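You operate a simulated robot arm through the tools that you are given. There is no shell and no other tool. Be economical: measure what you need, move in short steps, check, and stop when the job is done.

You are at the controls of a simulated robot arm. One attempt, no reset.

## Task
Put things in order on the table. At the end: the yellow sponge is on the pink saucer; the purple tub stands where the brown dough ball stood; the clear ringed glass stands where the purple tub stood; the brown dough ball stands where the yellow sponge stood; whatever was shut is shut again. Leave all else as you found it, and nothing knocked over.

The check looks at the end state, three seconds after you hand in, the way a careful person would. Anything else that was tipped, shoved, dropped, spilled or broken makes it a failure.

## Robot
A 6-joint arm with a two-finger parallel gripper, fixed in place. Base frame: the origin is at the foot of the arm, x ahead of it, y to its left, z up; the work surface is at about z = 0. Units: m, degrees, N and s.
With the tool pointing down near the work surface it reaches from about 0.12 to 0.5 m from the base axis. Its first joint turns from -72.0 to 72.0 degrees. Payload 0.65 kg.
The TCP is the grasp point between the finger pads, 0.025 m short of the fingertips. In the tool frame z runs along the fingers and y along their closing line. Largest opening 0.076 m; finger width 0.018, thickness 0.01; the body of the gripper, 0.036 by 0.078 m, starts 0.045 m behind the TCP.
Orientation is told as [roll, pitch, yaw] about the base's x, y, z axes, in that order, counted from this pose: with the fingers straight down and closing along the base's y, the tool's x points along the base's -x, its y along +y and its z along -z.

## Interface
- The arm moves only by the tool drive_tool. Its argument "targets" is a list of rows, each a list of 3 entries, a list of its own where there are three numbers: the shift along the base's x, y, z in cm, then the turn, a rotation vector about the base's x, y, z in degrees, then the opening, from 0 (shut) to 1 (fully open). In form: [[[dx, dy, dz], [wx, wy, wz], hand], ...]. A call has 1 to 20 rows; each row shifts and turns the commanded pose from where the row before left it. A row lasts 0.2 s, in which the tool goes at most 0.05 m and 8.6 degrees; a call with a longer step from one row to the next is refused whole, and so is a gripper value outside its range. Where a pose cannot be reached the arm comes as near as it can. A force on the tool above 40 N (or 10 N above the force at the start of the call, whichever is more), or a blocked arm, ends the call early, and 0.2 s more pass. Each finger travels about 0.108 m/s and halts on what it meets, pressing with about 33 N; the grip force reading is that of the motor and also rises with nothing between the fingers. The clock runs only during rows and for 0.2 s after the last one: add rows that do not move to give the fingers time. The reply holds the time, the measured pose of the TCP, the force on the tool along the base axes, the opening and the grip force, in the units named above and with some noise.
- Cameras (640 x 400 px; columns grow to the right, rows downward): "scene" is fixed at [0.0664, 0.2941, 0.3918]; the picture's right is [-0.57, -0.82, 0.00], its down [-0.57, 0.40, -0.72] and it looks along [0.59, -0.41, -0.70] (base axes); focal length 214 px, centre (320, 200). "wrist" rides on the gripper at [0.058, 0.011, -0.081] in the tool frame; the picture's right is [-0.18, 0.98, 0.00], its down [-0.75, -0.14, -0.64] and it looks along [-0.63, -0.12, 0.77] (tool axes); focal length 243 px, centre (320, 200). There is no depth. A picture from a camera that has moved, and an enlarged one, comes with that camera's place and axes in the base frame and with its lens.
- grab_frame(camera): a new picture of that camera. No time passes.
- enlarge(camera, box): a new picture of the part [left, top, right, bottom] of that camera's present view, enlarged. No time passes.
- hand_in(): hands the job in; it is judged then, once.

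Work in short steps. Places have to be worked out from the pictures, the camera data and where the tool is seen: move nearer, look again, correct. Check each grasp and each placing, and mend what went wrong. You have 120 turns and 64 pictures in all, those below and enlarged ones among them. Open the gripper and draw the arm clear of the work before you hand the job in, unless the task says otherwise; then end with one line.

The tools are called as name(argument=value, ...) on one line, values as JSON. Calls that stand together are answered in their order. drive_tool: Moves the arm, as the interface text tells. Its arguments: {"type":"object","properties":{"targets":{"type":"array"}},"required":["targets"]} The other tools are called the same way: grab_frame (camera) takes a picture; enlarge (camera, box) takes an enlarged picture of a part of a camera's view; hand_in () hands the job in.

At the start:

```text
t: 0.0
eef_pos: [0.1841, 0.195, 0.2745]
tcp_rot: [0.1, 0.0, 0.0]
force: [-0.1, 0.1, -0.8]
grip_width: 0.0761
grasp_force: 0.1
```

scene: 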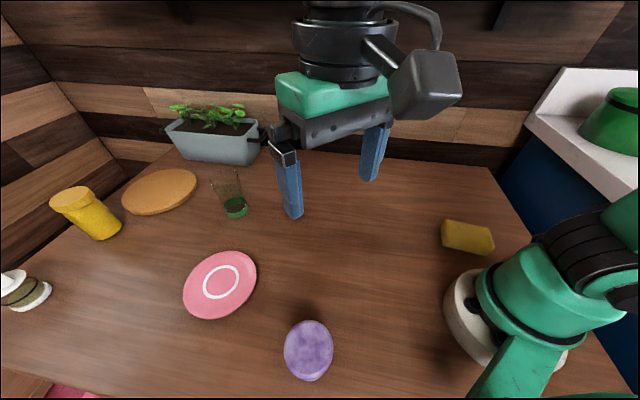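
wrist: 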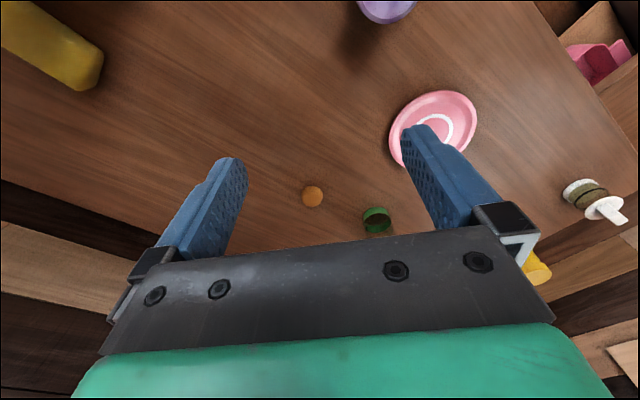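

I'll look closer at the glass, tub and sponge before moving anything.

enlarge(camera="scene", box=[160, 140, 320, 240])

enlarge(camera="scene", box=[240, 290, 400, 390])

enlarge(camera="scene", box=[400, 190, 560, 290])

enlarge(camera="wrist", box=[260, 140, 420, 240])

```text
4.00 times, centred on (240, 190) of scene
camera zoom: at [0.0664, 0.2941, 0.3918], right [-0.57, -0.82, 0.0], down [-0.57, 0.4, -0.72], along [0.59, -0.41, -0.7], focal length 858 px, centre (640, 240)
```

zoom: 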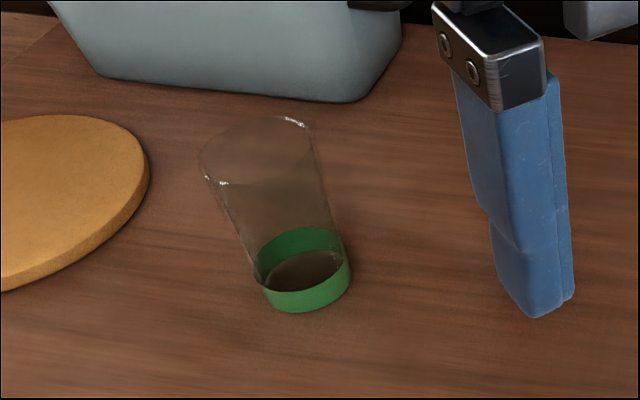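

```text
4.00 times, centred on (320, 340) of scene
camera zoom: at [0.0664, 0.2941, 0.3918], right [-0.57, -0.82, 0.0], down [-0.57, 0.4, -0.72], along [0.59, -0.41, -0.7], focal length 858 px, centre (320, -360)
```

zoom: 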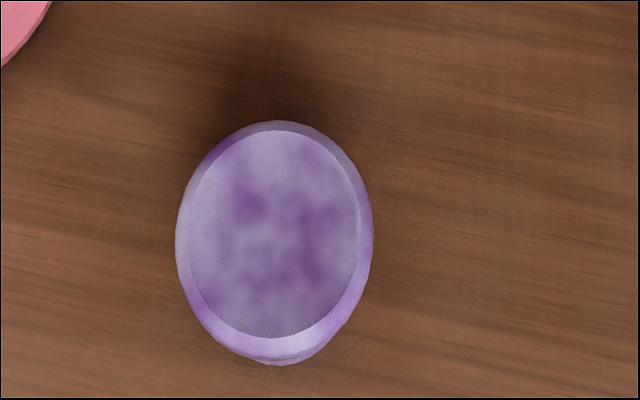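

```text
4.00 times, centred on (480, 240) of scene
camera zoom: at [0.0664, 0.2941, 0.3918], right [-0.57, -0.82, 0.0], down [-0.57, 0.4, -0.72], along [0.59, -0.41, -0.7], focal length 858 px, centre (-320, 40)
```

zoom: 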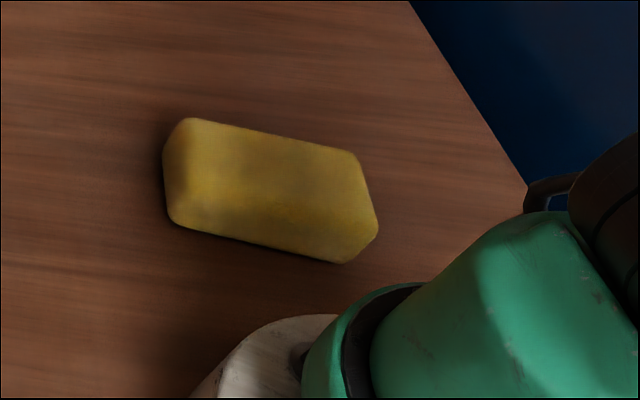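

```text
4.00 times, centred on (340, 190) of wrist
camera zoom: at [0.1264, 0.2061, 0.355], right [0.18, 0.98, 0.0], down [0.75, -0.14, 0.64], along [0.63, -0.12, -0.76], focal length 970 px, centre (240, 240)
```

zoom: 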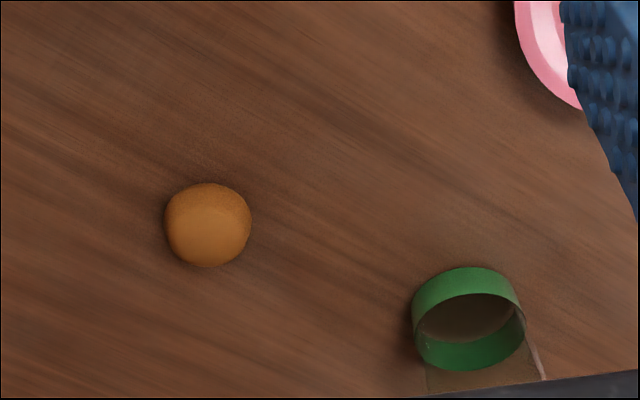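

Estimates: sponge ≈(0.11,-0.12) with its long side along (-.77,-.63), dough ≈(0.393,0.141), tub ≈(0.132,0.268), glass ≈(0.495,0.255), saucer ≈(0.313,0.345). I start with the sponge, going above it with yaw +39.

drive_tool(targets=[[[0, -4, -0.5], [0, 0, 4.9], 1], [[0, -4, -0.5], [0, 0, 4.9], 1], [[0, -4, -1], [0, 0, 4.9], 1], [[-1, -4, -1], [0, 0, 4.9], 1], [[-1, -4, -1], [0, 0, 4.9], 1], [[-1.5, -4, -1], [0, 0, 4.9], 1], [[-2, -4, -1], [0, 0, 4.9], 1], [[-2, -3.5, -1], [0, 0, 4.7], 1], [[0, 0, 0], [0, 0, 0], 1]])

grab_frame(camera="wrist")

grab_frame(camera="scene")

```text
t: 2.0
eef_pos: [0.11, -0.1185, 0.2039]
tcp_rot: [0.1, -0.1, 39.1]
force: [-0.3, 0.2, 0.4]
grip_width: 0.0761
grasp_force: 0.0
```

```text
57 pictures are left
camera wrist: at [0.0581, -0.1478, 0.2853], right [-0.48, 0.88, 0.0], down [0.67, 0.36, 0.64], along [0.57, 0.31, -0.76], focal length 243 px, centre (320, 200)
```

wrist: 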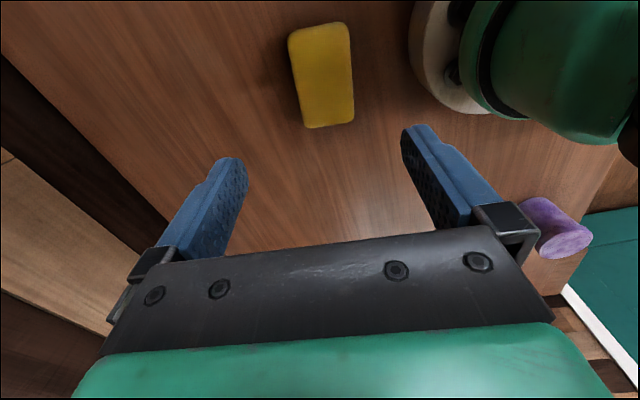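

```text
56 pictures are left
```

scene: 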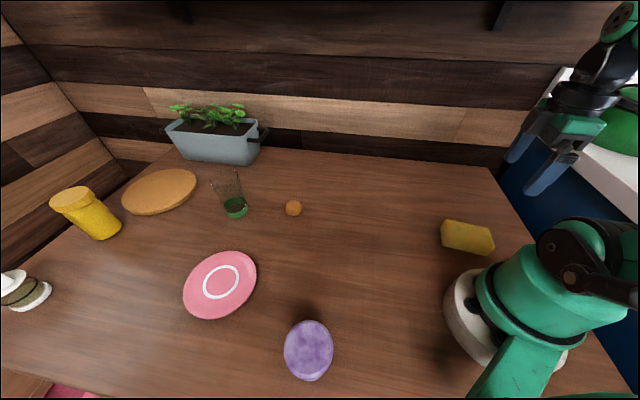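

The sponge is ≈0.054 wide, centred about (0.114,-0.114). I correct slightly and descend halfway to check.

drive_tool(targets=[[[0.4, 0.4, -3], [0, 0, -1.5], 1], [[0, 0, -4], [0, 0, 0], 1], [[0, 0, -4], [0, 0, 0], 1], [[0, 0, 0], [0, 0, 0], 1]])

grab_frame(camera="wrist")

enlarge(camera="scene", box=[400, 150, 640, 300])

```text
t: 3.0
eef_pos: [0.1136, -0.1151, 0.094]
tcp_rot: [0.1, 0.0, 37.5]
force: [0.4, 0.1, -0.2]
grip_width: 0.0761
grasp_force: 0.0
```

```text
55 pictures are left
camera wrist: at [0.0613, -0.1419, 0.1746], right [-0.45, 0.89, 0.0], down [0.68, 0.34, 0.64], along [0.57, 0.29, -0.76], focal length 243 px, centre (320, 200)
```

wrist: 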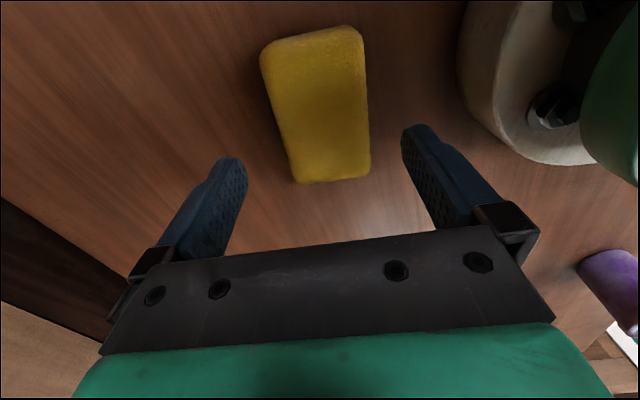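

```text
2.67 times, centred on (520, 225) of scene
camera zoom: at [0.0664, 0.2941, 0.3918], right [-0.57, -0.82, 0.0], down [-0.57, 0.4, -0.72], along [0.59, -0.41, -0.7], focal length 572 px, centre (-213, 133)
```

zoom: 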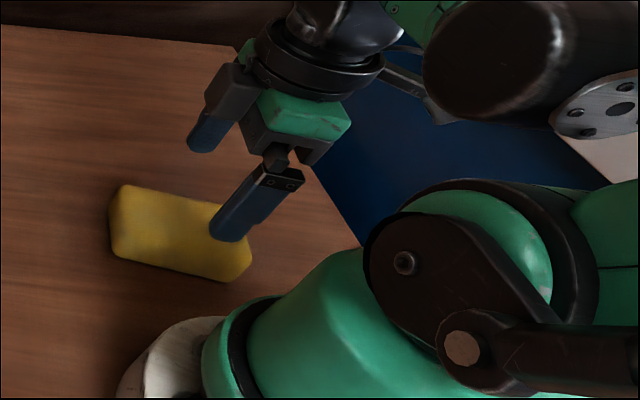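

Centred well (sponge centre ≈(0.111,-0.115)). I descend to z≈0.031 and close.

drive_tool(targets=[[[-0.2, 0, -2.5], [0, 0, 0], 1], [[0, 0, -2.5], [0, 0, 0], 1], [[0, 0, -1.3], [0, 0, 0], 1], [[0, 0, 0], [0, 0, 0], 1], [[0, 0, 0], [0, 0, 0], 0.75], [[0, 0, 0], [0, 0, 0], 0.65], [[0, 0, 0], [0, 0, 0], 0.6], [[0, 0, 0], [0, 0, 0], 0.6]])

```text
t: 4.8
eef_pos: [0.1138, -0.1164, 0.0428]
tcp_rot: [0.1, -0.1, 37.5]
force: [-0.2, -0.6, -0.1]
grip_width: 0.0548
grasp_force: 32.7
out of reach, approached as far as the arm can: row 3
```

The arm couldn't go lower than 0.043, but the fingers grip at 0.055 width. I lift a little and look.

drive_tool(targets=[[[0, 0, 1.5], [0, 0, 0], 0.6], [[0, 0, 2], [0, 0, 0], 0.6], [[0, 0, 3], [0, 0, 0], 0.6], [[0, 0, 3], [0, 0, 0], 0.6]])

grab_frame(camera="wrist")

enlarge(camera="scene", box=[400, 100, 640, 250])

```text
t: 5.8
eef_pos: [0.1113, -0.1152, 0.1389]
tcp_rot: [0.1, -0.1, 37.4]
force: [0.3, -0.1, 0.5]
grip_width: 0.0457
grasp_force: 0.0
```

```text
53 pictures are left
camera wrist: at [0.0587, -0.1435, 0.2195], right [-0.45, 0.89, 0.0], down [0.68, 0.34, 0.64], along [0.57, 0.29, -0.76], focal length 243 px, centre (320, 200)
```

wrist: 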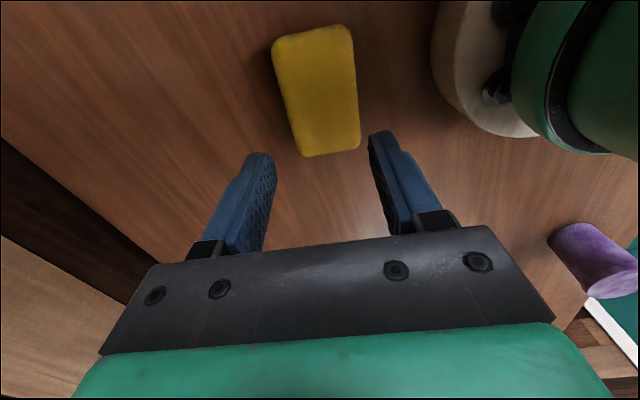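

```text
2.67 times, centred on (520, 175) of scene
camera zoom: at [0.0664, 0.2941, 0.3918], right [-0.57, -0.82, 0.0], down [-0.57, 0.4, -0.72], along [0.59, -0.41, -0.7], focal length 572 px, centre (-213, 267)
```

zoom: 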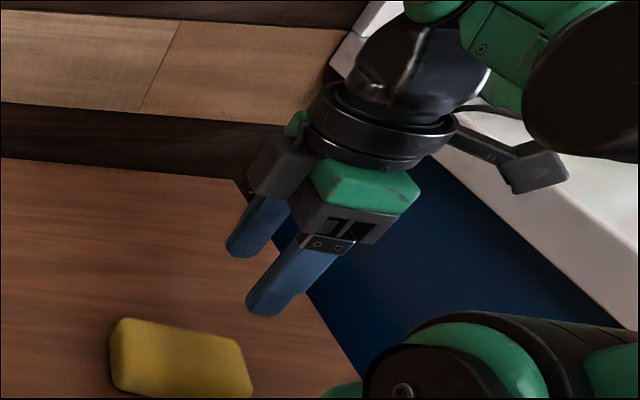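

The fingers only caught the rounded top and slipped off; the sponge seems unmoved. The arm can't reach low enough so near its base, so I'll go in again, grip, and drag it about 4 cm outward to where the tool can go lower.

drive_tool(targets=[[[0, 0, -2], [0, 0, 0], 1], [[0, 0, -4], [0, 0, 0], 1], [[0, 0, -3.4], [0, 0, 0], 1], [[0, 0, 0], [0, 0, 0], 1], [[0, 0, 0], [0, 0, 0], 0.75], [[0, 0, 0], [0, 0, 0], 0.72], [[0, 0, 0], [0, 0, 0], 0.71], [[0.6, -0.8, 0], [0, 0, 0], 0.71], [[0.6, -0.8, 0], [0, 0, 0], 0.71], [[0.6, -0.8, 0], [0, 0, 0], 0.71], [[0.6, -0.8, 0], [0, 0, 0], 0.71], [[0, 0, 0], [0, 0, 0], 0.71], [[0, 0, 0], [0, 0, 0], 0.9], [[0, 0, 0], [0, 0, 0], 1]])

grab_frame(camera="wrist")

```text
t: 8.8
eef_pos: [0.1366, -0.148, 0.0437]
tcp_rot: [0.2, -0.1, 37.4]
force: [-0.2, 0.7, 0.0]
grip_width: 0.0761
grasp_force: 0.1
```

```text
51 pictures are left
camera wrist: at [0.0829, -0.1752, 0.1254], right [-0.45, 0.89, 0.0], down [0.68, 0.34, 0.64], along [0.57, 0.29, -0.76], focal length 243 px, centre (320, 200)
```

wrist: 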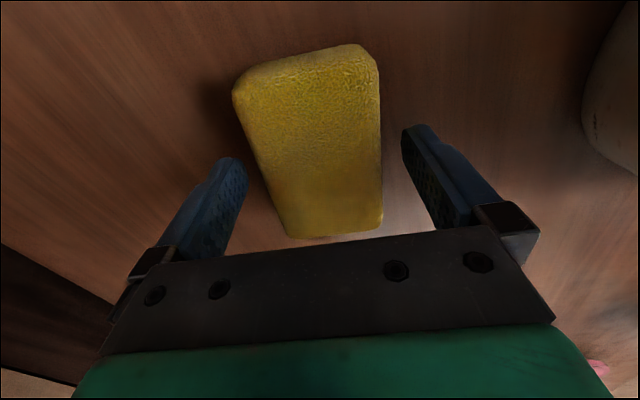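

The sponge came along. I lower to z≈0.030 and grip.

drive_tool(targets=[[[0, 0, -0.7], [0, 0, 0], 1], [[0, 0, -0.7], [0, 0, 0], 1], [[0, 0, 0], [0, 0, 0], 1], [[0, 0, 0], [0, 0, 0], 0.75], [[0, 0, 0], [0, 0, 0], 0.65], [[0, 0, 0], [0, 0, 0], 0.6], [[0, 0, 0], [0, 0, 0], 0.6]])

```text
t: 10.4
eef_pos: [0.1366, -0.1506, 0.0354]
tcp_rot: [0.1, -0.1, 37.5]
force: [-0.6, 0.5, -0.2]
grip_width: 0.0549
grasp_force: 32.7
out of reach, approached as far as the arm can: row 2
```

Tips are now at about z=0.010 and gripping; I lift to test.

drive_tool(targets=[[[0, 0, 1], [0, 0, 0], 0.6], [[0, 0, 2], [0, 0, 0], 0.6], [[0, 0, 3], [0, 0, 0], 0.6], [[0, 0, 3], [0, 0, 0], 0.6]])

grab_frame(camera="wrist")

```text
t: 11.4
eef_pos: [0.1367, -0.1477, 0.1259]
tcp_rot: [0.1, -0.1, 37.5]
force: [0.2, 0.6, 0.0]
grip_width: 0.055
grasp_force: 33.3
```

```text
50 pictures are left
camera wrist: at [0.084, -0.1754, 0.207], right [-0.45, 0.89, 0.0], down [0.68, 0.34, 0.64], along [0.57, 0.29, -0.76], focal length 243 px, centre (320, 200)
```

wrist: 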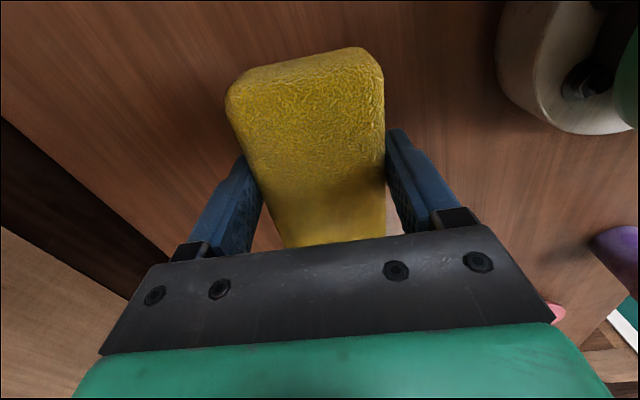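

Sponge is held. I carry it at height toward the saucer at ≈(0.315,0.343).

drive_tool(targets=[[[0, 0, 3], [0, 0, 0], 0.6], [[1, 2, 3], [0, 0, 0], 0.6], [[1.5, 4, 0], [0, 0, 0], 0.6], [[1.5, 4, 0], [0, 0, 0], 0.6], [[1.5, 4.2, 0], [0, 0, 0], 0.6], [[1.5, 4.2, 0], [0, 0, 0], 0.6], [[1.5, 4.2, 0], [0, 0, 0], 0.6], [[1.5, 4.2, 0], [0, 0, 0], 0.6], [[1.5, 4.2, 0], [0, 0, 0], 0.6], [[1.5, 4.2, 0], [0, 0, 0], 0.6], [[1.5, 4.2, 0], [0, 0, 0], 0.6], [[1.8, 4.2, 0], [0, 0, 0], 0.6], [[1.5, 4.2, 0], [0, 0, 0], 0.6], [[0, 0, 0], [0, 0, 0], 0.6]])

grab_frame(camera="wrist")

grab_frame(camera="scene")

```text
t: 14.4
eef_pos: [0.3145, 0.329, 0.1851]
tcp_rot: [0.2, -0.1, 37.5]
force: [-0.4, -0.2, 0.1]
grip_width: 0.055
grasp_force: 32.9
```

```text
49 pictures are left
camera wrist: at [0.2613, 0.3026, 0.2669], right [-0.45, 0.89, 0.0], down [0.68, 0.34, 0.64], along [0.57, 0.29, -0.76], focal length 243 px, centre (320, 200)
```

wrist: 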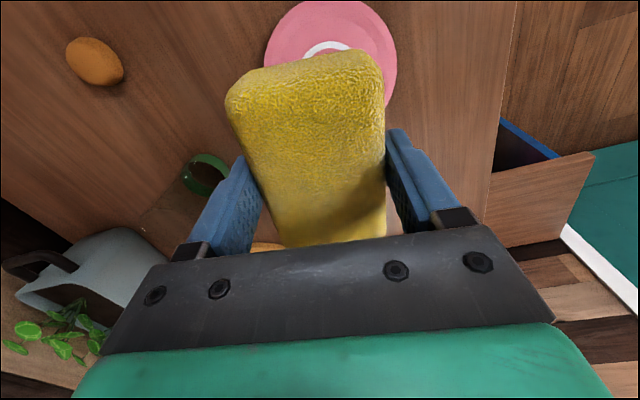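

```text
48 pictures are left
```

scene: 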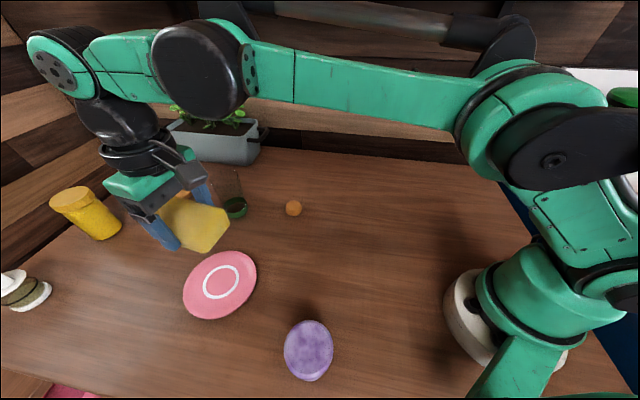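

Saucer centre refines to ≈(0.315,0.342), diameter ≈0.12. I shift there and descend to just above it.

drive_tool(targets=[[[0, 1.4, 0], [0, 0, 0], 0.6], [[0, 0, -4], [0, 0, 0], 0.6], [[0, 0, -4], [0, 0, 0], 0.6], [[0, 0, -3], [0, 0, 0], 0.6], [[0, 0, -1.5], [0, 0, 0], 0.6], [[0, 0, 0], [0, 0, 0], 0.6]])

enlarge(camera="scene", box=[120, 200, 320, 325])

```text
t: 15.8
eef_pos: [0.3148, 0.3432, 0.06]
tcp_rot: [0.0, 0.0, 37.4]
force: [0.5, -0.2, -0.9]
grip_width: 0.055
grasp_force: 32.7
```

```text
3.20 times, centred on (220, 262) of scene
camera zoom: at [0.0664, 0.2941, 0.3918], right [-0.57, -0.82, 0.0], down [-0.57, 0.4, -0.72], along [0.59, -0.41, -0.7], focal length 686 px, centre (640, 0)
```

zoom: 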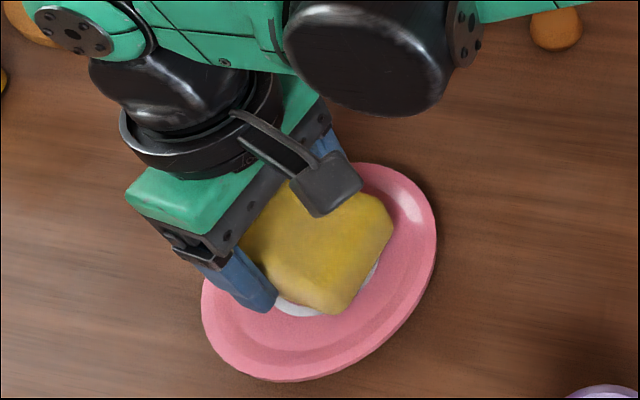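

The sponge hovers over the middle of the saucer. I lower in small steps and watch the force.

drive_tool(targets=[[[0, 0, -0.5], [0, 0, 0], 0.6], [[0, 0, -0.4], [0, 0, 0], 0.6], [[0, 0, -0.4], [0, 0, 0], 0.6], [[0, 0, 0], [0, 0, 0], 0.6]])

```text
t: 16.5
eef_pos: [0.3154, 0.3426, 0.0519]
tcp_rot: [0.0, -0.2, 37.5]
force: [-0.7, 0.5, 17.8]
grip_width: 0.055
grasp_force: 32.7
stopped in row 3: the force on the tool passed its limit (the readings are from after the stop); the commanded pose is now the measured one
```

Contact made at z≈0.052. I release and rise.

drive_tool(targets=[[[0, 0, 0.1], [0, 0, 0], 0.75], [[0, 0, 0], [0, 0, 0], 0.85], [[0, 0, 0], [0, 0, 0], 0.95], [[0, 0, 2], [0, 0, 0], 0.95], [[0, 0, 4], [0, 0, 0], 0.95], [[0, 0, 4], [0, 0, 0], 0.95], [[0, -4, 3], [0, 0, 0], 0.95], [[0, -4, 0], [0, 0, 0], 0.95]])

grab_frame(camera="scene")

```text
t: 18.3
eef_pos: [0.3155, 0.2625, 0.1825]
tcp_rot: [0.0, -0.1, 37.4]
force: [0.5, 0.5, -0.2]
grip_width: 0.0722
grasp_force: 0.0
```

```text
46 pictures are left
```

scene: 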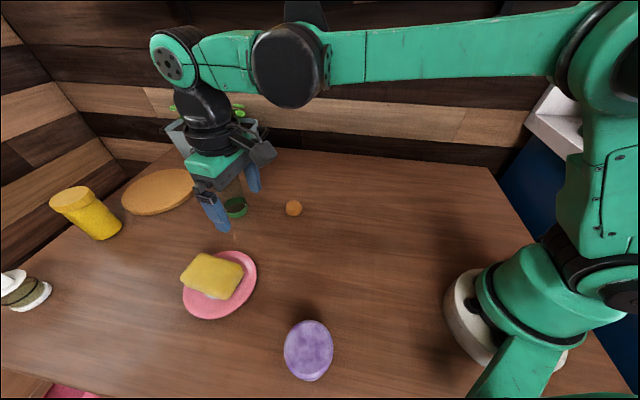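

Sponge is on the saucer. Next the dough ball at ≈(0.397,0.143), ≈0.038 wide; I move above it with yaw 20.

drive_tool(targets=[[[2, -3, 0], [0, 0, -5.8], 0.95], [[2, -3, 0], [0, 0, -5.8], 0.95], [[2, -3, -1], [0, 0, -5.8], 0.95], [[2.1, -2.9, -2], [0, 0, 0], 0.95], [[0, 0, -2], [0, 0, 0], 0.95], [[0, 0, 0], [0, 0, 0], 0.95]])

grab_frame(camera="wrist")

enlarge(camera="scene", box=[160, 130, 360, 330])

```text
t: 19.7
eef_pos: [0.3958, 0.1444, 0.1319]
tcp_rot: [0.1, 0.0, 20.0]
force: [-0.1, 0.7, -0.1]
grip_width: 0.0721
grasp_force: 0.1
```

```text
45 pictures are left
camera wrist: at [0.3372, 0.134, 0.213], right [-0.16, 0.99, 0.0], down [0.75, 0.12, 0.64], along [0.64, 0.11, -0.76], focal length 243 px, centre (320, 200)
```

wrist: 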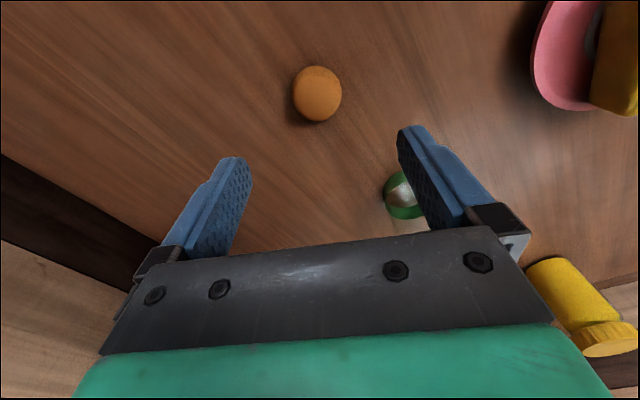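

```text
2.00 times, centred on (260, 230) of scene
camera zoom: at [0.0664, 0.2941, 0.3918], right [-0.57, -0.82, 0.0], down [-0.57, 0.4, -0.72], along [0.59, -0.41, -0.7], focal length 429 px, centre (440, 140)
```

zoom: 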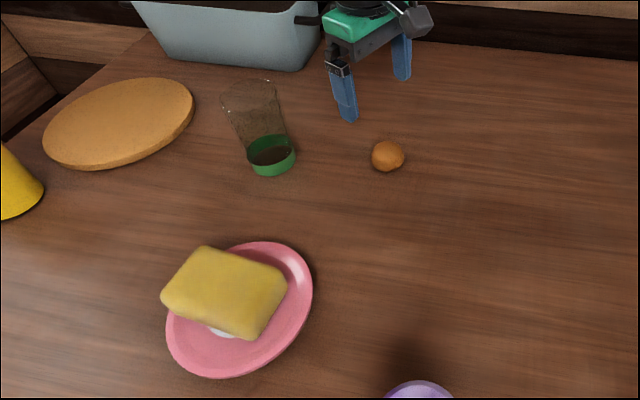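

Dough ball confirmed at (0.396,0.143). I descend to z≈0.028 and close gently.

drive_tool(targets=[[[0, -0.1, -4], [0, 0, 0], 0.95], [[0, 0, -3.5], [0, 0, 0], 0.95], [[0, 0, -2], [0, 0, 0], 0.95], [[0, 0, -0.9], [0, 0, 0], 0.95], [[0, 0, 0], [0, 0, 0], 0.8], [[0, 0, 0], [0, 0, 0], 0.6], [[0, 0, 0], [0, 0, 0], 0.48], [[0, 0, 0], [0, 0, 0], 0.46], [[0, 0, 0], [0, 0, 0], 0.46]])

```text
t: 21.7
eef_pos: [0.3946, 0.1434, 0.0275]
tcp_rot: [-0.1, -0.2, 20.2]
force: [0.7, -0.5, 0.2]
grip_width: 0.0395
grasp_force: 33.7
```

Gripped at 0.0395. I lift and carry it to above the sponge's old spot, turning the yaw to -46.

drive_tool(targets=[[[0, 0, 3], [0, 0, 0], 0.46], [[0, 0, 4.5], [0, 0, 0], 0.46], [[-2.84, -2.58, 4], [0, 0, -6.6], 0.46], [[-2.84, -2.58, 0], [0, 0, -6.6], 0.46], [[-2.84, -2.58, 0], [0, 0, -6.6], 0.46], [[-2.84, -2.58, 0], [0, 0, -6.6], 0.46], [[-2.84, -2.58, 0], [0, 0, -6.6], 0.46], [[-2.84, -2.58, 0], [0, 0, -6.6], 0.46], [[-2.84, -2.58, 0], [0, 0, -6.6], 0.46], [[-2.84, -2.58, 0], [0, 0, -6.6], 0.46], [[-2.84, -2.58, 0], [0, 0, -6.6], 0.46], [[-2.84, -2.58, 0], [0, 0, -6.6], 0.46], [[0, 0, -3], [0, 0, 0], 0.46], [[0, 0, -3], [0, 0, 0], 0.46], [[0, 0, 0], [0, 0, 0], 0.46]])

grab_frame(camera="scene")

```text
refused: row 3 steps farther than a row can; nothing moved
```

```text
43 pictures are left
```

scene: 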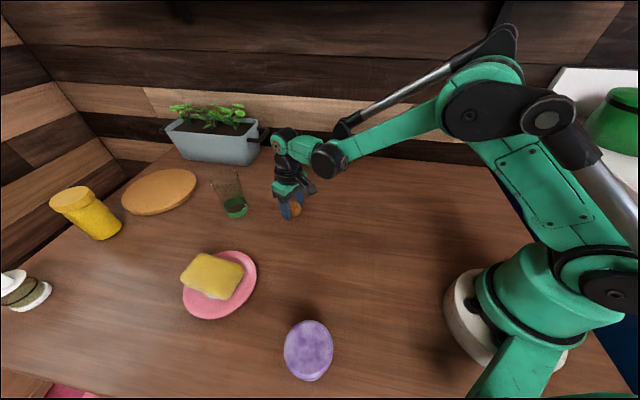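

One row was too long; I resend with a smaller vertical part.

drive_tool(targets=[[[0, 0, 3], [0, 0, 0], 0.46], [[0, 0, 4.5], [0, 0, 0], 0.46], [[-2.84, -2.58, 2], [0, 0, -6.6], 0.46], [[-2.84, -2.58, 2], [0, 0, -6.6], 0.46], [[-2.84, -2.58, 0], [0, 0, -6.6], 0.46], [[-2.84, -2.58, 0], [0, 0, -6.6], 0.46], [[-2.84, -2.58, 0], [0, 0, -6.6], 0.46], [[-2.84, -2.58, 0], [0, 0, -6.6], 0.46], [[-2.84, -2.58, 0], [0, 0, -6.6], 0.46], [[-2.84, -2.58, 0], [0, 0, -6.6], 0.46], [[-2.84, -2.58, 0], [0, 0, -6.6], 0.46], [[-2.84, -2.58, 0], [0, 0, -6.6], 0.46], [[0, 0, -3], [0, 0, 0], 0.46], [[0, 0, -3], [0, 0, 0], 0.46], [[0, 0, 0], [0, 0, 0], 0.46]])

grab_frame(camera="wrist")

```text
t: 24.9
eef_pos: [0.1114, -0.1149, 0.0821]
tcp_rot: [0.0, -0.1, -45.9]
force: [0.1, 0.6, 1.4]
grip_width: 0.0393
grasp_force: 33.5
```

```text
42 pictures are left
camera wrist: at [0.0792, -0.0656, 0.1643], right [0.83, 0.55, 0.0], down [0.42, -0.64, 0.64], along [0.36, -0.54, -0.76], focal length 243 px, centre (320, 200)
```

wrist: 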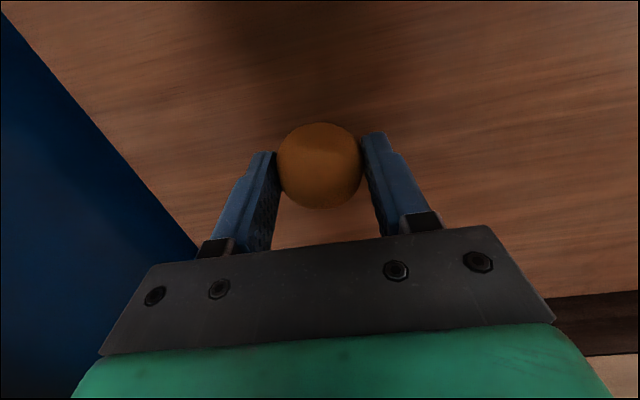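

Now above the old sponge spot at (0.111,-0.115). I lower toward z≈0.028 in small steps and see whether the reach allows it.

drive_tool(targets=[[[0, 0, -3], [0, 0, 0], 0.46], [[0, 0, -0.8], [0, 0, 0], 0.46], [[0, 0, -0.4], [0, 0, 0], 0.46], [[0, 0, -0.4], [0, 0, 0], 0.46], [[0, 0, -0.4], [0, 0, 0], 0.46], [[0, 0, -0.4], [0, 0, 0], 0.46], [[0, 0, 0], [0, 0, 0], 0.46]])

```text
t: 26.5
eef_pos: [0.1144, -0.1163, 0.0433]
tcp_rot: [0.0, 0.0, -45.8]
force: [0.5, -0.2, 0.0]
grip_width: 0.0391
grasp_force: 33.4
out of reach, approached as far as the arm can: row 4, 5, 6
```

Same limit at this yaw, so I tilt the tool with its body leaning outward (tips toward the base) to free some height, then try lower.

drive_tool(targets=[[[0, 0, 0.3], [5.7, 5.5, 0], 0.46], [[0, 0, 0], [5.7, 5.5, 0], 0.46], [[-0.3, 0.1, 0], [0, 0, 0], 0.46], [[0, 0, -0.4], [0, 0, 0], 0.46], [[0, 0, -0.4], [0, 0, 0], 0.46], [[0, 0, 0], [0, 0, 0], 0.46]])

```text
t: 27.9
eef_pos: [0.1085, -0.1134, 0.0408]
tcp_rot: [0.1, 15.8, -45.9]
force: [-1.1, -0.4, -0.5]
grip_width: 0.0393
grasp_force: 33.5
out of reach, approached as far as the arm can: row 5
```

Tilting helps. I tilt another 16° and continue down.

drive_tool(targets=[[[0.2, -0.1, 0.2], [5.7, 5.5, 0], 0.46], [[0, 0, 0], [5.7, 5.5, 0], 0.46], [[0, 0, -0.4], [0, 0, 0], 0.46], [[0, 0, -0.4], [0, 0, 0], 0.46], [[0, 0, -0.3], [0, 0, 0], 0.46], [[0, 0, 0], [0, 0, 0], 0.46]])

enlarge(camera="scene", box=[400, 170, 560, 270])

```text
t: 29.3
eef_pos: [0.1141, -0.1185, 0.0385]
tcp_rot: [0.1, 25.3, -45.8]
force: [-0.2, 0.6, 0.2]
grip_width: 0.0394
grasp_force: 33.2
out of reach, approached as far as the arm can: row 2, 4
```

```text
4.00 times, centred on (480, 220) of scene
camera zoom: at [0.0664, 0.2941, 0.3918], right [-0.57, -0.82, 0.0], down [-0.57, 0.4, -0.72], along [0.59, -0.41, -0.7], focal length 858 px, centre (-320, 120)
```

zoom: 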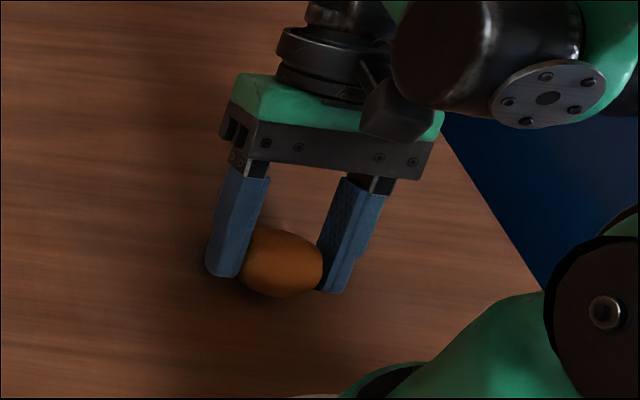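

Limits trade off: even tilted it stops about 1 cm too high. So I'll put the ball down farther out at ≈(0.19,-0.195), regrip it nearer the fingertips (TCP≈0.041), and come back with the ~16° tilt.

drive_tool(targets=[[[0, 0, 2], [0, 0, 0], 0.46], [[1.5, -1.5, 2], [-3.4, -3.3, 0], 0.46], [[2, -2, 0], [-3.4, -3.3, 0], 0.46], [[2, -2, 0], [0, 0, 0], 0.46], [[2, -2, 0], [0, 0, 0], 0.46], [[0, 0, -2], [0, 0, 0], 0.46], [[0, 0, -1.5], [0, 0, 0], 0.46], [[0, 0, 0], [0, 0, 0], 0.46]])

```text
t: 31.1
eef_pos: [0.1887, -0.1928, 0.0422]
tcp_rot: [0.1, 15.7, -46.0]
force: [-0.7, 0.0, 0.7]
grip_width: 0.0392
grasp_force: 33.0
```

Now I lower the ball to contact.

drive_tool(targets=[[[0, 0, -0.5], [0, 0, 0], 0.46], [[0, 0, -0.4], [0, 0, 0], 0.46], [[0, 0, -0.3], [0, 0, 0], 0.46], [[0, 0, -0.2], [0, 0, 0], 0.46], [[0, 0, 0], [0, 0, 0], 0.46]])

enlarge(camera="scene", box=[360, 130, 520, 230])

```text
t: 32.3
eef_pos: [0.187, -0.191, 0.0277]
tcp_rot: [0.1, 15.9, -45.9]
force: [-3.6, 3.1, 31.9]
grip_width: 0.0395
grasp_force: 33.0
```

```text
4.00 times, centred on (440, 180) of scene
camera zoom: at [0.0664, 0.2942, 0.3918], right [-0.57, -0.82, 0.0], down [-0.57, 0.4, -0.72], along [0.59, -0.41, -0.7], focal length 858 px, centre (-160, 280)
```

zoom: 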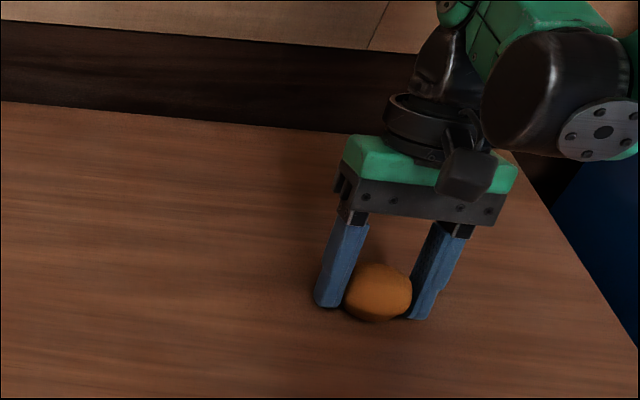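

Ball touches down. I open a bit, rise 1.2 cm, and regrip nearer the tips.

drive_tool(targets=[[[0, 0, 0.1], [0, 0, 0], 0.5], [[0, 0, 0], [0, 0, 0], 0.6], [[0, 0, 0], [0, 0, 0], 0.65], [[0, 0, 0.6], [0, 0, 0], 0.65], [[0, 0, 0.6], [0, 0, 0], 0.65], [[0, 0, 0], [0, 0, 0], 0.65], [[0, 0, 0], [0, 0, 0], 0.65]])

grab_frame(camera="wrist")

enlarge(camera="scene", box=[400, 160, 480, 210])

```text
t: 33.9
eef_pos: [0.1881, -0.1927, 0.0396]
tcp_rot: [0.0, 15.7, -45.9]
force: [1.1, 0.4, -0.7]
grip_width: 0.0491
grasp_force: 0.0
```

```text
39 pictures are left
camera wrist: at [0.1723, -0.1605, 0.1342], right [0.83, 0.56, -0.05], down [0.52, -0.74, 0.42], along [0.2, -0.37, -0.91], focal length 243 px, centre (320, 200)
```

wrist: 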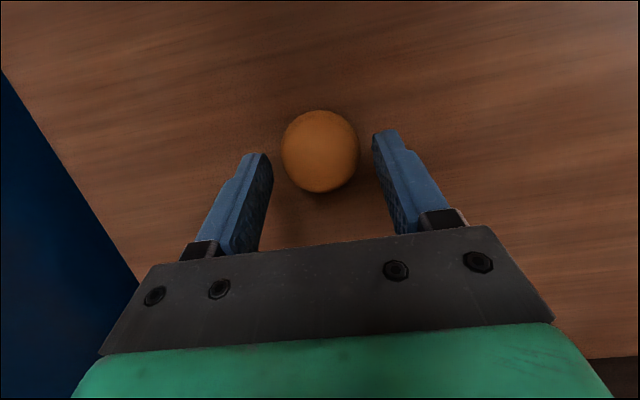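

```text
8.00 times, centred on (440, 185) of scene
camera zoom: at [0.0664, 0.2941, 0.3918], right [-0.57, -0.82, 0.0], down [-0.57, 0.4, -0.72], along [0.59, -0.41, -0.7], focal length 1716 px, centre (-640, 320)
```

zoom: 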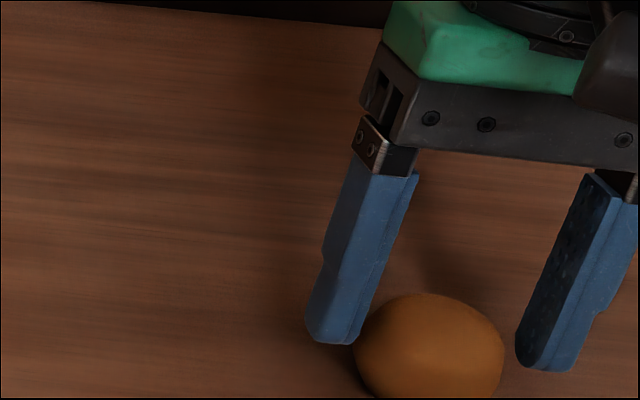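

The ball centre ≈(0.1835,-0.1865) lies right on the tilted finger axis. I close and lift slightly.

drive_tool(targets=[[[0, 0, -0.1], [0, 0, 0], 0.55], [[0, 0, 0], [0, 0, 0], 0.48], [[0, 0, 0], [0, 0, 0], 0.46], [[0, 0, 0], [0, 0, 0], 0.46], [[0, 0, 0.5], [0, 0, 0], 0.46], [[0, 0, 1], [0, 0, 0], 0.46], [[0, 0, 0], [0, 0, 0], 0.46]])

grab_frame(camera="wrist")

```text
t: 35.5
eef_pos: [0.1873, -0.1917, 0.0544]
tcp_rot: [0.0, 15.7, -45.9]
force: [-0.2, 0.7, 0.5]
grip_width: 0.0365
grasp_force: 32.8
```

```text
37 pictures are left
camera wrist: at [0.172, -0.1605, 0.1483], right [0.83, 0.56, -0.05], down [0.52, -0.74, 0.42], along [0.2, -0.37, -0.91], focal length 243 px, centre (320, 200)
```

wrist: 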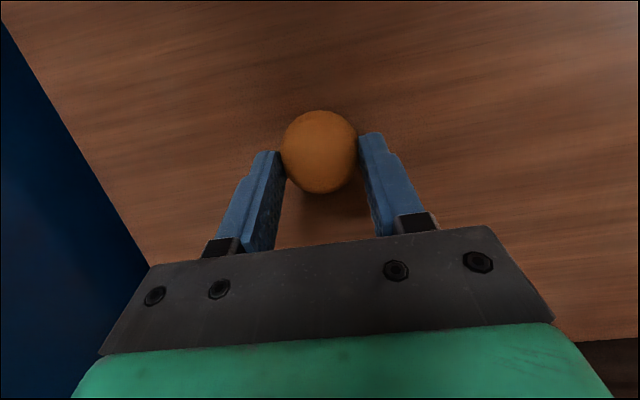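

Ball is held. I carry it back so that the ball (≈0.5 cm inside the TCP) ends at (0.111,-0.115), then lower.

drive_tool(targets=[[[0, 0, 1], [0, 0, 0], 0.44], [[-2.4, 2.4, 0], [0, 0, 0], 0.44], [[-2.4, 2.4, 0], [0, 0, 0], 0.44], [[-2.4, 2.3, 0], [0, 0, 0], 0.44], [[0, 0, -1], [0, 0, 0], 0.44], [[0, 0, -0.8], [0, 0, 0], 0.44], [[0, 0, -0.3], [0, 0, 0], 0.44], [[0, 0, -0.3], [0, 0, 0], 0.44], [[0, 0, 0], [0, 0, 0], 0.44]])

grab_frame(camera="wrist")

enlarge(camera="scene", box=[420, 180, 540, 255])

```text
t: 37.5
eef_pos: [0.1158, -0.1218, 0.0401]
tcp_rot: [0.1, 15.7, -46.0]
force: [0.1, 0.5, -1.2]
grip_width: 0.0354
grasp_force: 33.2
```

```text
36 pictures are left
camera wrist: at [0.1003, -0.0892, 0.1342], right [0.83, 0.56, -0.05], down [0.52, -0.74, 0.42], along [0.2, -0.37, -0.91], focal length 243 px, centre (320, 200)
```

wrist: 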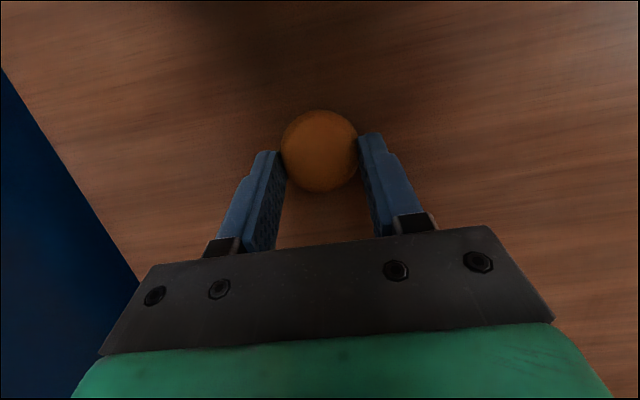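

```text
5.33 times, centred on (480, 218) of scene
camera zoom: at [0.0664, 0.2941, 0.3918], right [-0.57, -0.82, 0.0], down [-0.57, 0.4, -0.72], along [0.59, -0.41, -0.7], focal length 1144 px, centre (-533, 107)
```

zoom: 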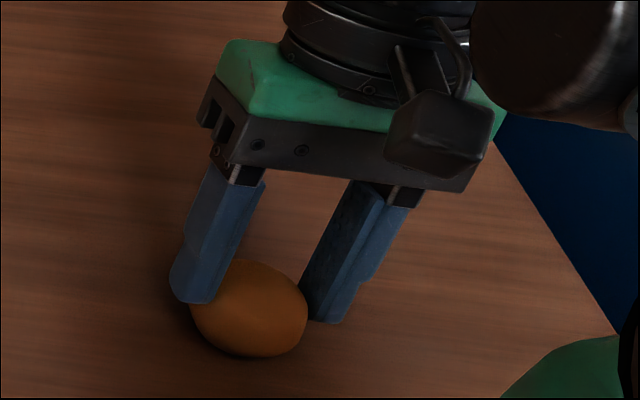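

Ball is within 1–2 mm of the table. I lower a touch more and open gently.

drive_tool(targets=[[[0, 0, -0.15], [0, 0, 0], 0.45], [[0, 0, 0], [0, 0, 0], 0.45], [[0, 0, 0], [0, 0, 0], 0.5], [[0, 0, 0], [0, 0, 0], 0.55], [[0, 0, 0], [0, 0, 0], 0.65], [[0, 0, 0], [0, 0, 0], 0.8], [[0, 0, 0], [0, 0, 0], 0.8], [[0, 0, 1], [0, 0, 0], 0.8], [[0, 0, 3], [0, 0, 0], 0.8], [[0, 0, 4], [-5.7, -5.5, 0], 0.8], [[0, 0, 4], [-5.7, -5.5, 0], 0.8], [[0, 0, 3], [0, 0, 0], 0.8], [[0, 0, 0], [0, 0, 0], 0.8]])

grab_frame(camera="wrist")

enlarge(camera="scene", box=[400, 190, 560, 290])

```text
t: 38.0
eef_pos: [0.1155, -0.1208, 0.0385]
tcp_rot: [0.2, 15.8, -46.0]
force: [3.2, -2.9, 31.1]
grip_width: 0.0351
grasp_force: 33.3
stopped in row 2: the force on the tool passed its limit (the readings are from after the stop); the commanded pose is now the measured one
```

```text
34 pictures are left
camera wrist: at [0.1005, -0.0894, 0.1335], right [0.83, 0.56, -0.05], down [0.52, -0.74, 0.41], along [0.19, -0.37, -0.91], focal length 243 px, centre (320, 200)
```

wrist: 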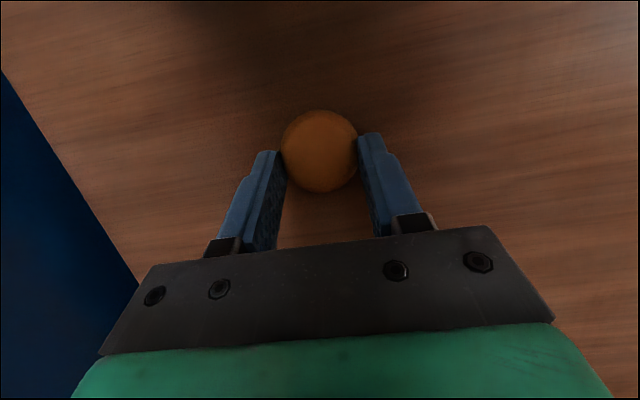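

```text
4.00 times, centred on (480, 240) of scene
camera zoom: at [0.0664, 0.2941, 0.3918], right [-0.57, -0.82, 0.0], down [-0.57, 0.4, -0.72], along [0.59, -0.41, -0.7], focal length 858 px, centre (-320, 40)
```

zoom: 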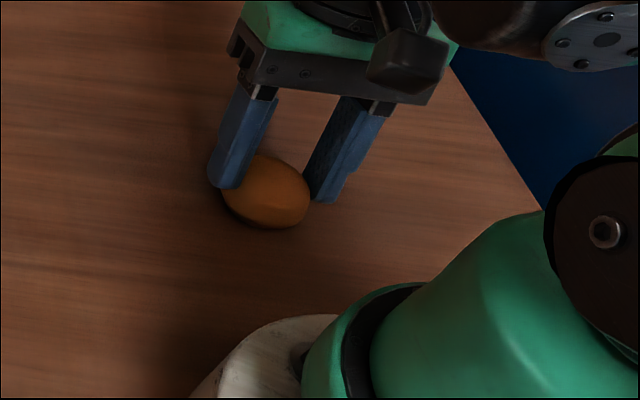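

The ball is on the table (contact force). I open gently and rise.

drive_tool(targets=[[[0, 0, 0.05], [0, 0, 0], 0.5], [[0, 0, 0], [0, 0, 0], 0.55], [[0, 0, 0], [0, 0, 0], 0.65], [[0, 0, 0], [0, 0, 0], 0.8], [[0, 0, 0], [0, 0, 0], 0.8], [[0, 0, 1], [0, 0, 0], 0.8], [[0, 0, 3], [0, 0, 0], 0.8], [[0, 0, 4], [-5.7, -5.5, 0], 0.8], [[0, 0, 4], [-5.7, -5.5, 0], 0.8], [[0, 0, 3], [0, 0, 0], 0.8], [[0, 0, 0], [0, 0, 0], 0.8]])

grab_frame(camera="wrist")

grab_frame(camera="scene")

```text
t: 40.4
eef_pos: [0.1164, -0.1214, 0.1888]
tcp_rot: [0.1, -0.1, -46.0]
force: [-0.3, 0.8, -0.3]
grip_width: 0.0606
grasp_force: 0.1
```

```text
32 pictures are left
camera wrist: at [0.0834, -0.072, 0.2712], right [0.83, 0.55, 0.0], down [0.42, -0.64, 0.64], along [0.36, -0.54, -0.77], focal length 243 px, centre (320, 200)
```

wrist: 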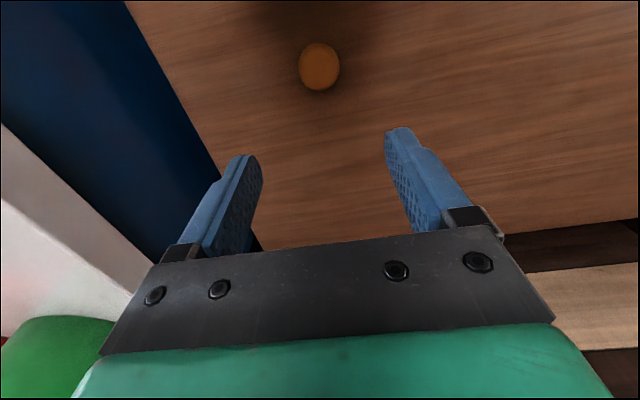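

```text
31 pictures are left
```

scene: 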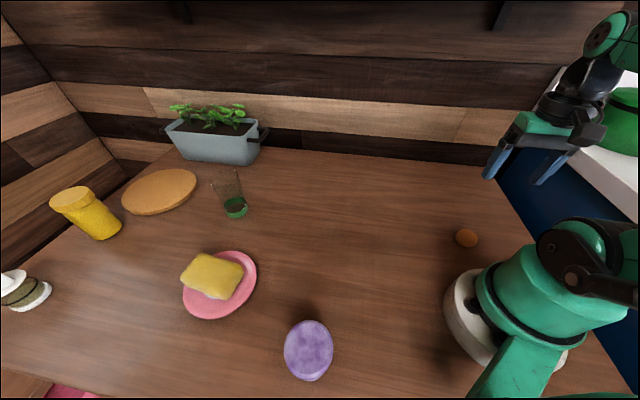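

Dough now sits where the sponge was. Next the tub at ≈(0.129,0.269), ~0.062 wide, ~0.065 tall; I route around the base to above it with yaw 20.

drive_tool(targets=[[[3.5, 3.3, 0], [0, 0, 6.6], 0.9], [[3.5, 3.3, 0], [0, 0, 6.6], 0.9], [[3.5, 3.3, 0], [0, 0, 6.6], 1], [[0, 4.5, 0], [0, 0, 6.6], 1], [[0, 4.5, 0], [0, 0, 6.6], 1], [[0, 4.5, 0], [0, 0, 6.6], 1], [[-2.3, 3.9, 0], [0, 0, 6.6], 1], [[-2.3, 3.9, 0], [0, 0, 6.6], 1], [[-2.3, 3.9, 0], [0, 0, 6.6], 1], [[-2.3, 3.9, 0], [0, 0, 6.6], 1], [[0, 0, 0], [0, 0, 0], 1]])

grab_frame(camera="wrist")

```text
t: 42.8
eef_pos: [0.1286, 0.269, 0.1879]
tcp_rot: [0.1, 0.0, 20.1]
force: [0.0, 0.2, 0.8]
grip_width: 0.0758
grasp_force: 0.1
```

```text
30 pictures are left
camera wrist: at [0.0697, 0.2586, 0.2703], right [-0.17, 0.99, 0.0], down [0.76, 0.13, 0.64], along [0.63, 0.11, -0.77], focal length 243 px, centre (320, 200)
```

wrist: 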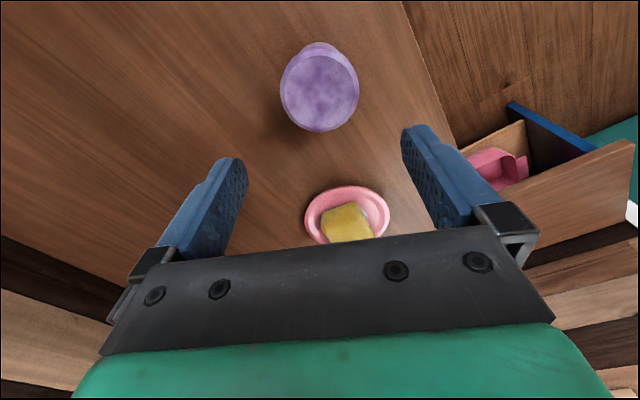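

Tub centre ≈(0.127,0.269). I descend to just above the rim and check alignment.

drive_tool(targets=[[[-0.1, 0, -4], [0, 0, 0], 1], [[0, 0, -3.5], [0, 0, 0], 1], [[0, 0, 0], [0, 0, 0], 1]])

grab_frame(camera="wrist")

enlarge(camera="scene", box=[200, 240, 440, 390])

```text
t: 43.6
eef_pos: [0.1276, 0.2694, 0.1126]
tcp_rot: [0.1, 0.1, 20.1]
force: [-0.3, -0.2, -0.5]
grip_width: 0.0758
grasp_force: 0.1
```

```text
29 pictures are left
camera wrist: at [0.0692, 0.2591, 0.1941], right [-0.16, 0.99, 0.0], down [0.76, 0.13, 0.64], along [0.63, 0.11, -0.77], focal length 243 px, centre (320, 200)
```

wrist: 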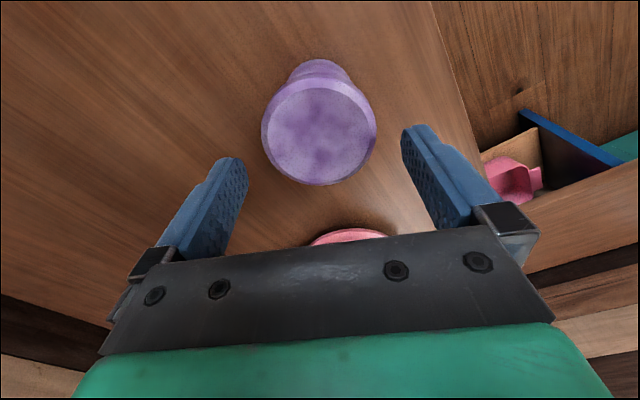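

```text
2.67 times, centred on (320, 315) of scene
camera zoom: at [0.0664, 0.2941, 0.3918], right [-0.57, -0.82, 0.0], down [-0.57, 0.4, -0.72], along [0.59, -0.41, -0.7], focal length 572 px, centre (320, -107)
```

zoom: 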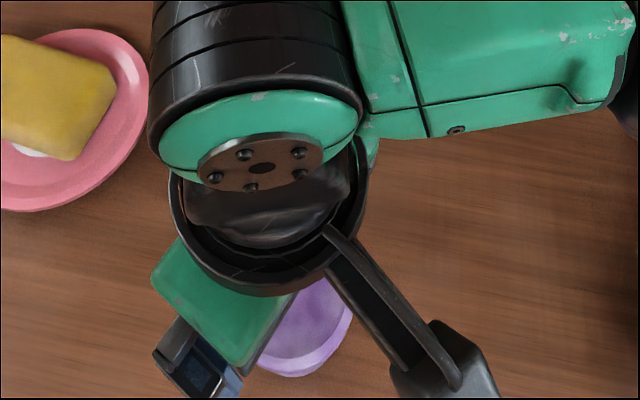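

Aligned (rim at ≈0.067, centre ≈(0.125,0.268)). I descend around it to z≈0.048 and close.

drive_tool(targets=[[[-0.2, -0.1, -2], [0, 0, 0], 1], [[0, 0, -2], [0, 0, 0], 1], [[0, 0, -2.4], [0, 0, 0], 1], [[0, 0, 0], [0, 0, 0], 0.9], [[0, 0, 0], [0, 0, 0], 0.82], [[0, 0, 0], [0, 0, 0], 0.75], [[0, 0, 0], [0, 0, 0], 0.72], [[0, 0, 0], [0, 0, 0], 0.7]])

```text
t: 45.4
eef_pos: [0.1272, 0.2675, 0.0505]
tcp_rot: [0.1, 0.0, 20.1]
force: [0.7, -0.9, 0.2]
grip_width: 0.0603
grasp_force: 33.0
```

Gripped at 0.060. I lift a few cm and check.

drive_tool(targets=[[[0, 0, 1], [0, 0, 0], 0.7], [[0, 0, 2], [0, 0, 0], 0.7], [[0, 0, 3], [0, 0, 0], 0.7], [[0, 0, 4], [0, 0, 0], 0.7], [[0, 0, 0], [0, 0, 0], 0.7]])

grab_frame(camera="wrist")

```text
t: 46.6
eef_pos: [0.126, 0.2664, 0.1505]
tcp_rot: [0.1, 0.0, 20.1]
force: [0.2, 0.6, -2.3]
grip_width: 0.06
grasp_force: 33.0
```

```text
27 pictures are left
camera wrist: at [0.0682, 0.2566, 0.2324], right [-0.16, 0.99, 0.0], down [0.76, 0.13, 0.64], along [0.63, 0.11, -0.77], focal length 243 px, centre (320, 200)
```

wrist: 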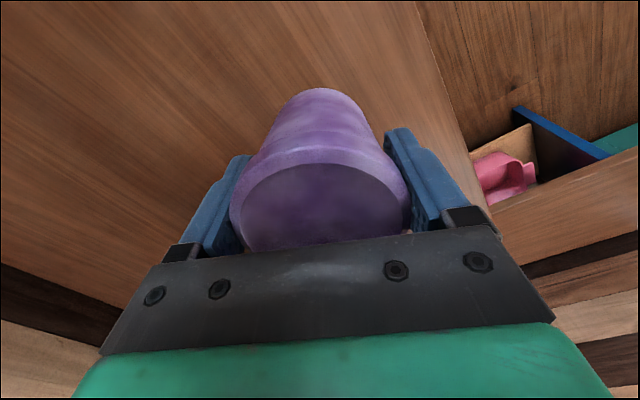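

Tub is held upright. I carry it to above the dough's old place (0.396,0.143).

drive_tool(targets=[[[3.86, -1.76, 0], [0, 0, 0], 0.7], [[3.86, -1.76, 0], [0, 0, 0], 0.7], [[3.86, -1.76, 0], [0, 0, 0], 0.7], [[3.86, -1.76, 0], [0, 0, 0], 0.7], [[3.86, -1.76, 0], [0, 0, 0], 0.7], [[3.86, -1.76, 0], [0, 0, 0], 0.7], [[3.86, -1.76, 0], [0, 0, 0], 0.7], [[0, 0, -4], [0, 0, 0], 0.7], [[0, 0, -3.5], [0, 0, 0], 0.7], [[0, 0, 0], [0, 0, 0], 0.7]])

enlarge(camera="scene", box=[200, 120, 360, 220])

```text
t: 48.8
eef_pos: [0.3963, 0.1444, 0.0744]
tcp_rot: [0.1, 0.0, 20.1]
force: [0.9, 0.5, -2.2]
grip_width: 0.0598
grasp_force: 33.1
```

```text
4.00 times, centred on (280, 170) of scene
camera zoom: at [0.0664, 0.2941, 0.3918], right [-0.57, -0.82, 0.0], down [-0.57, 0.4, -0.72], along [0.59, -0.41, -0.7], focal length 858 px, centre (480, 320)
```

zoom: 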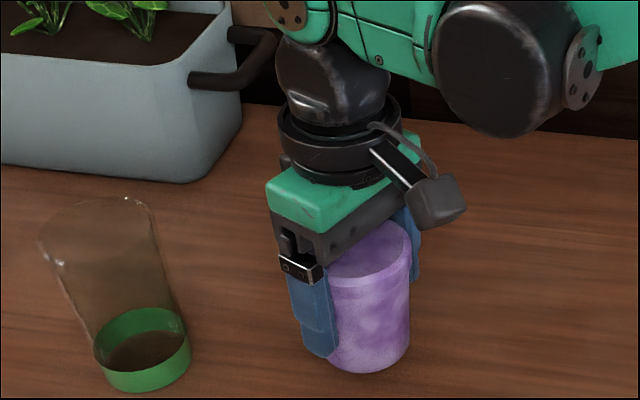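

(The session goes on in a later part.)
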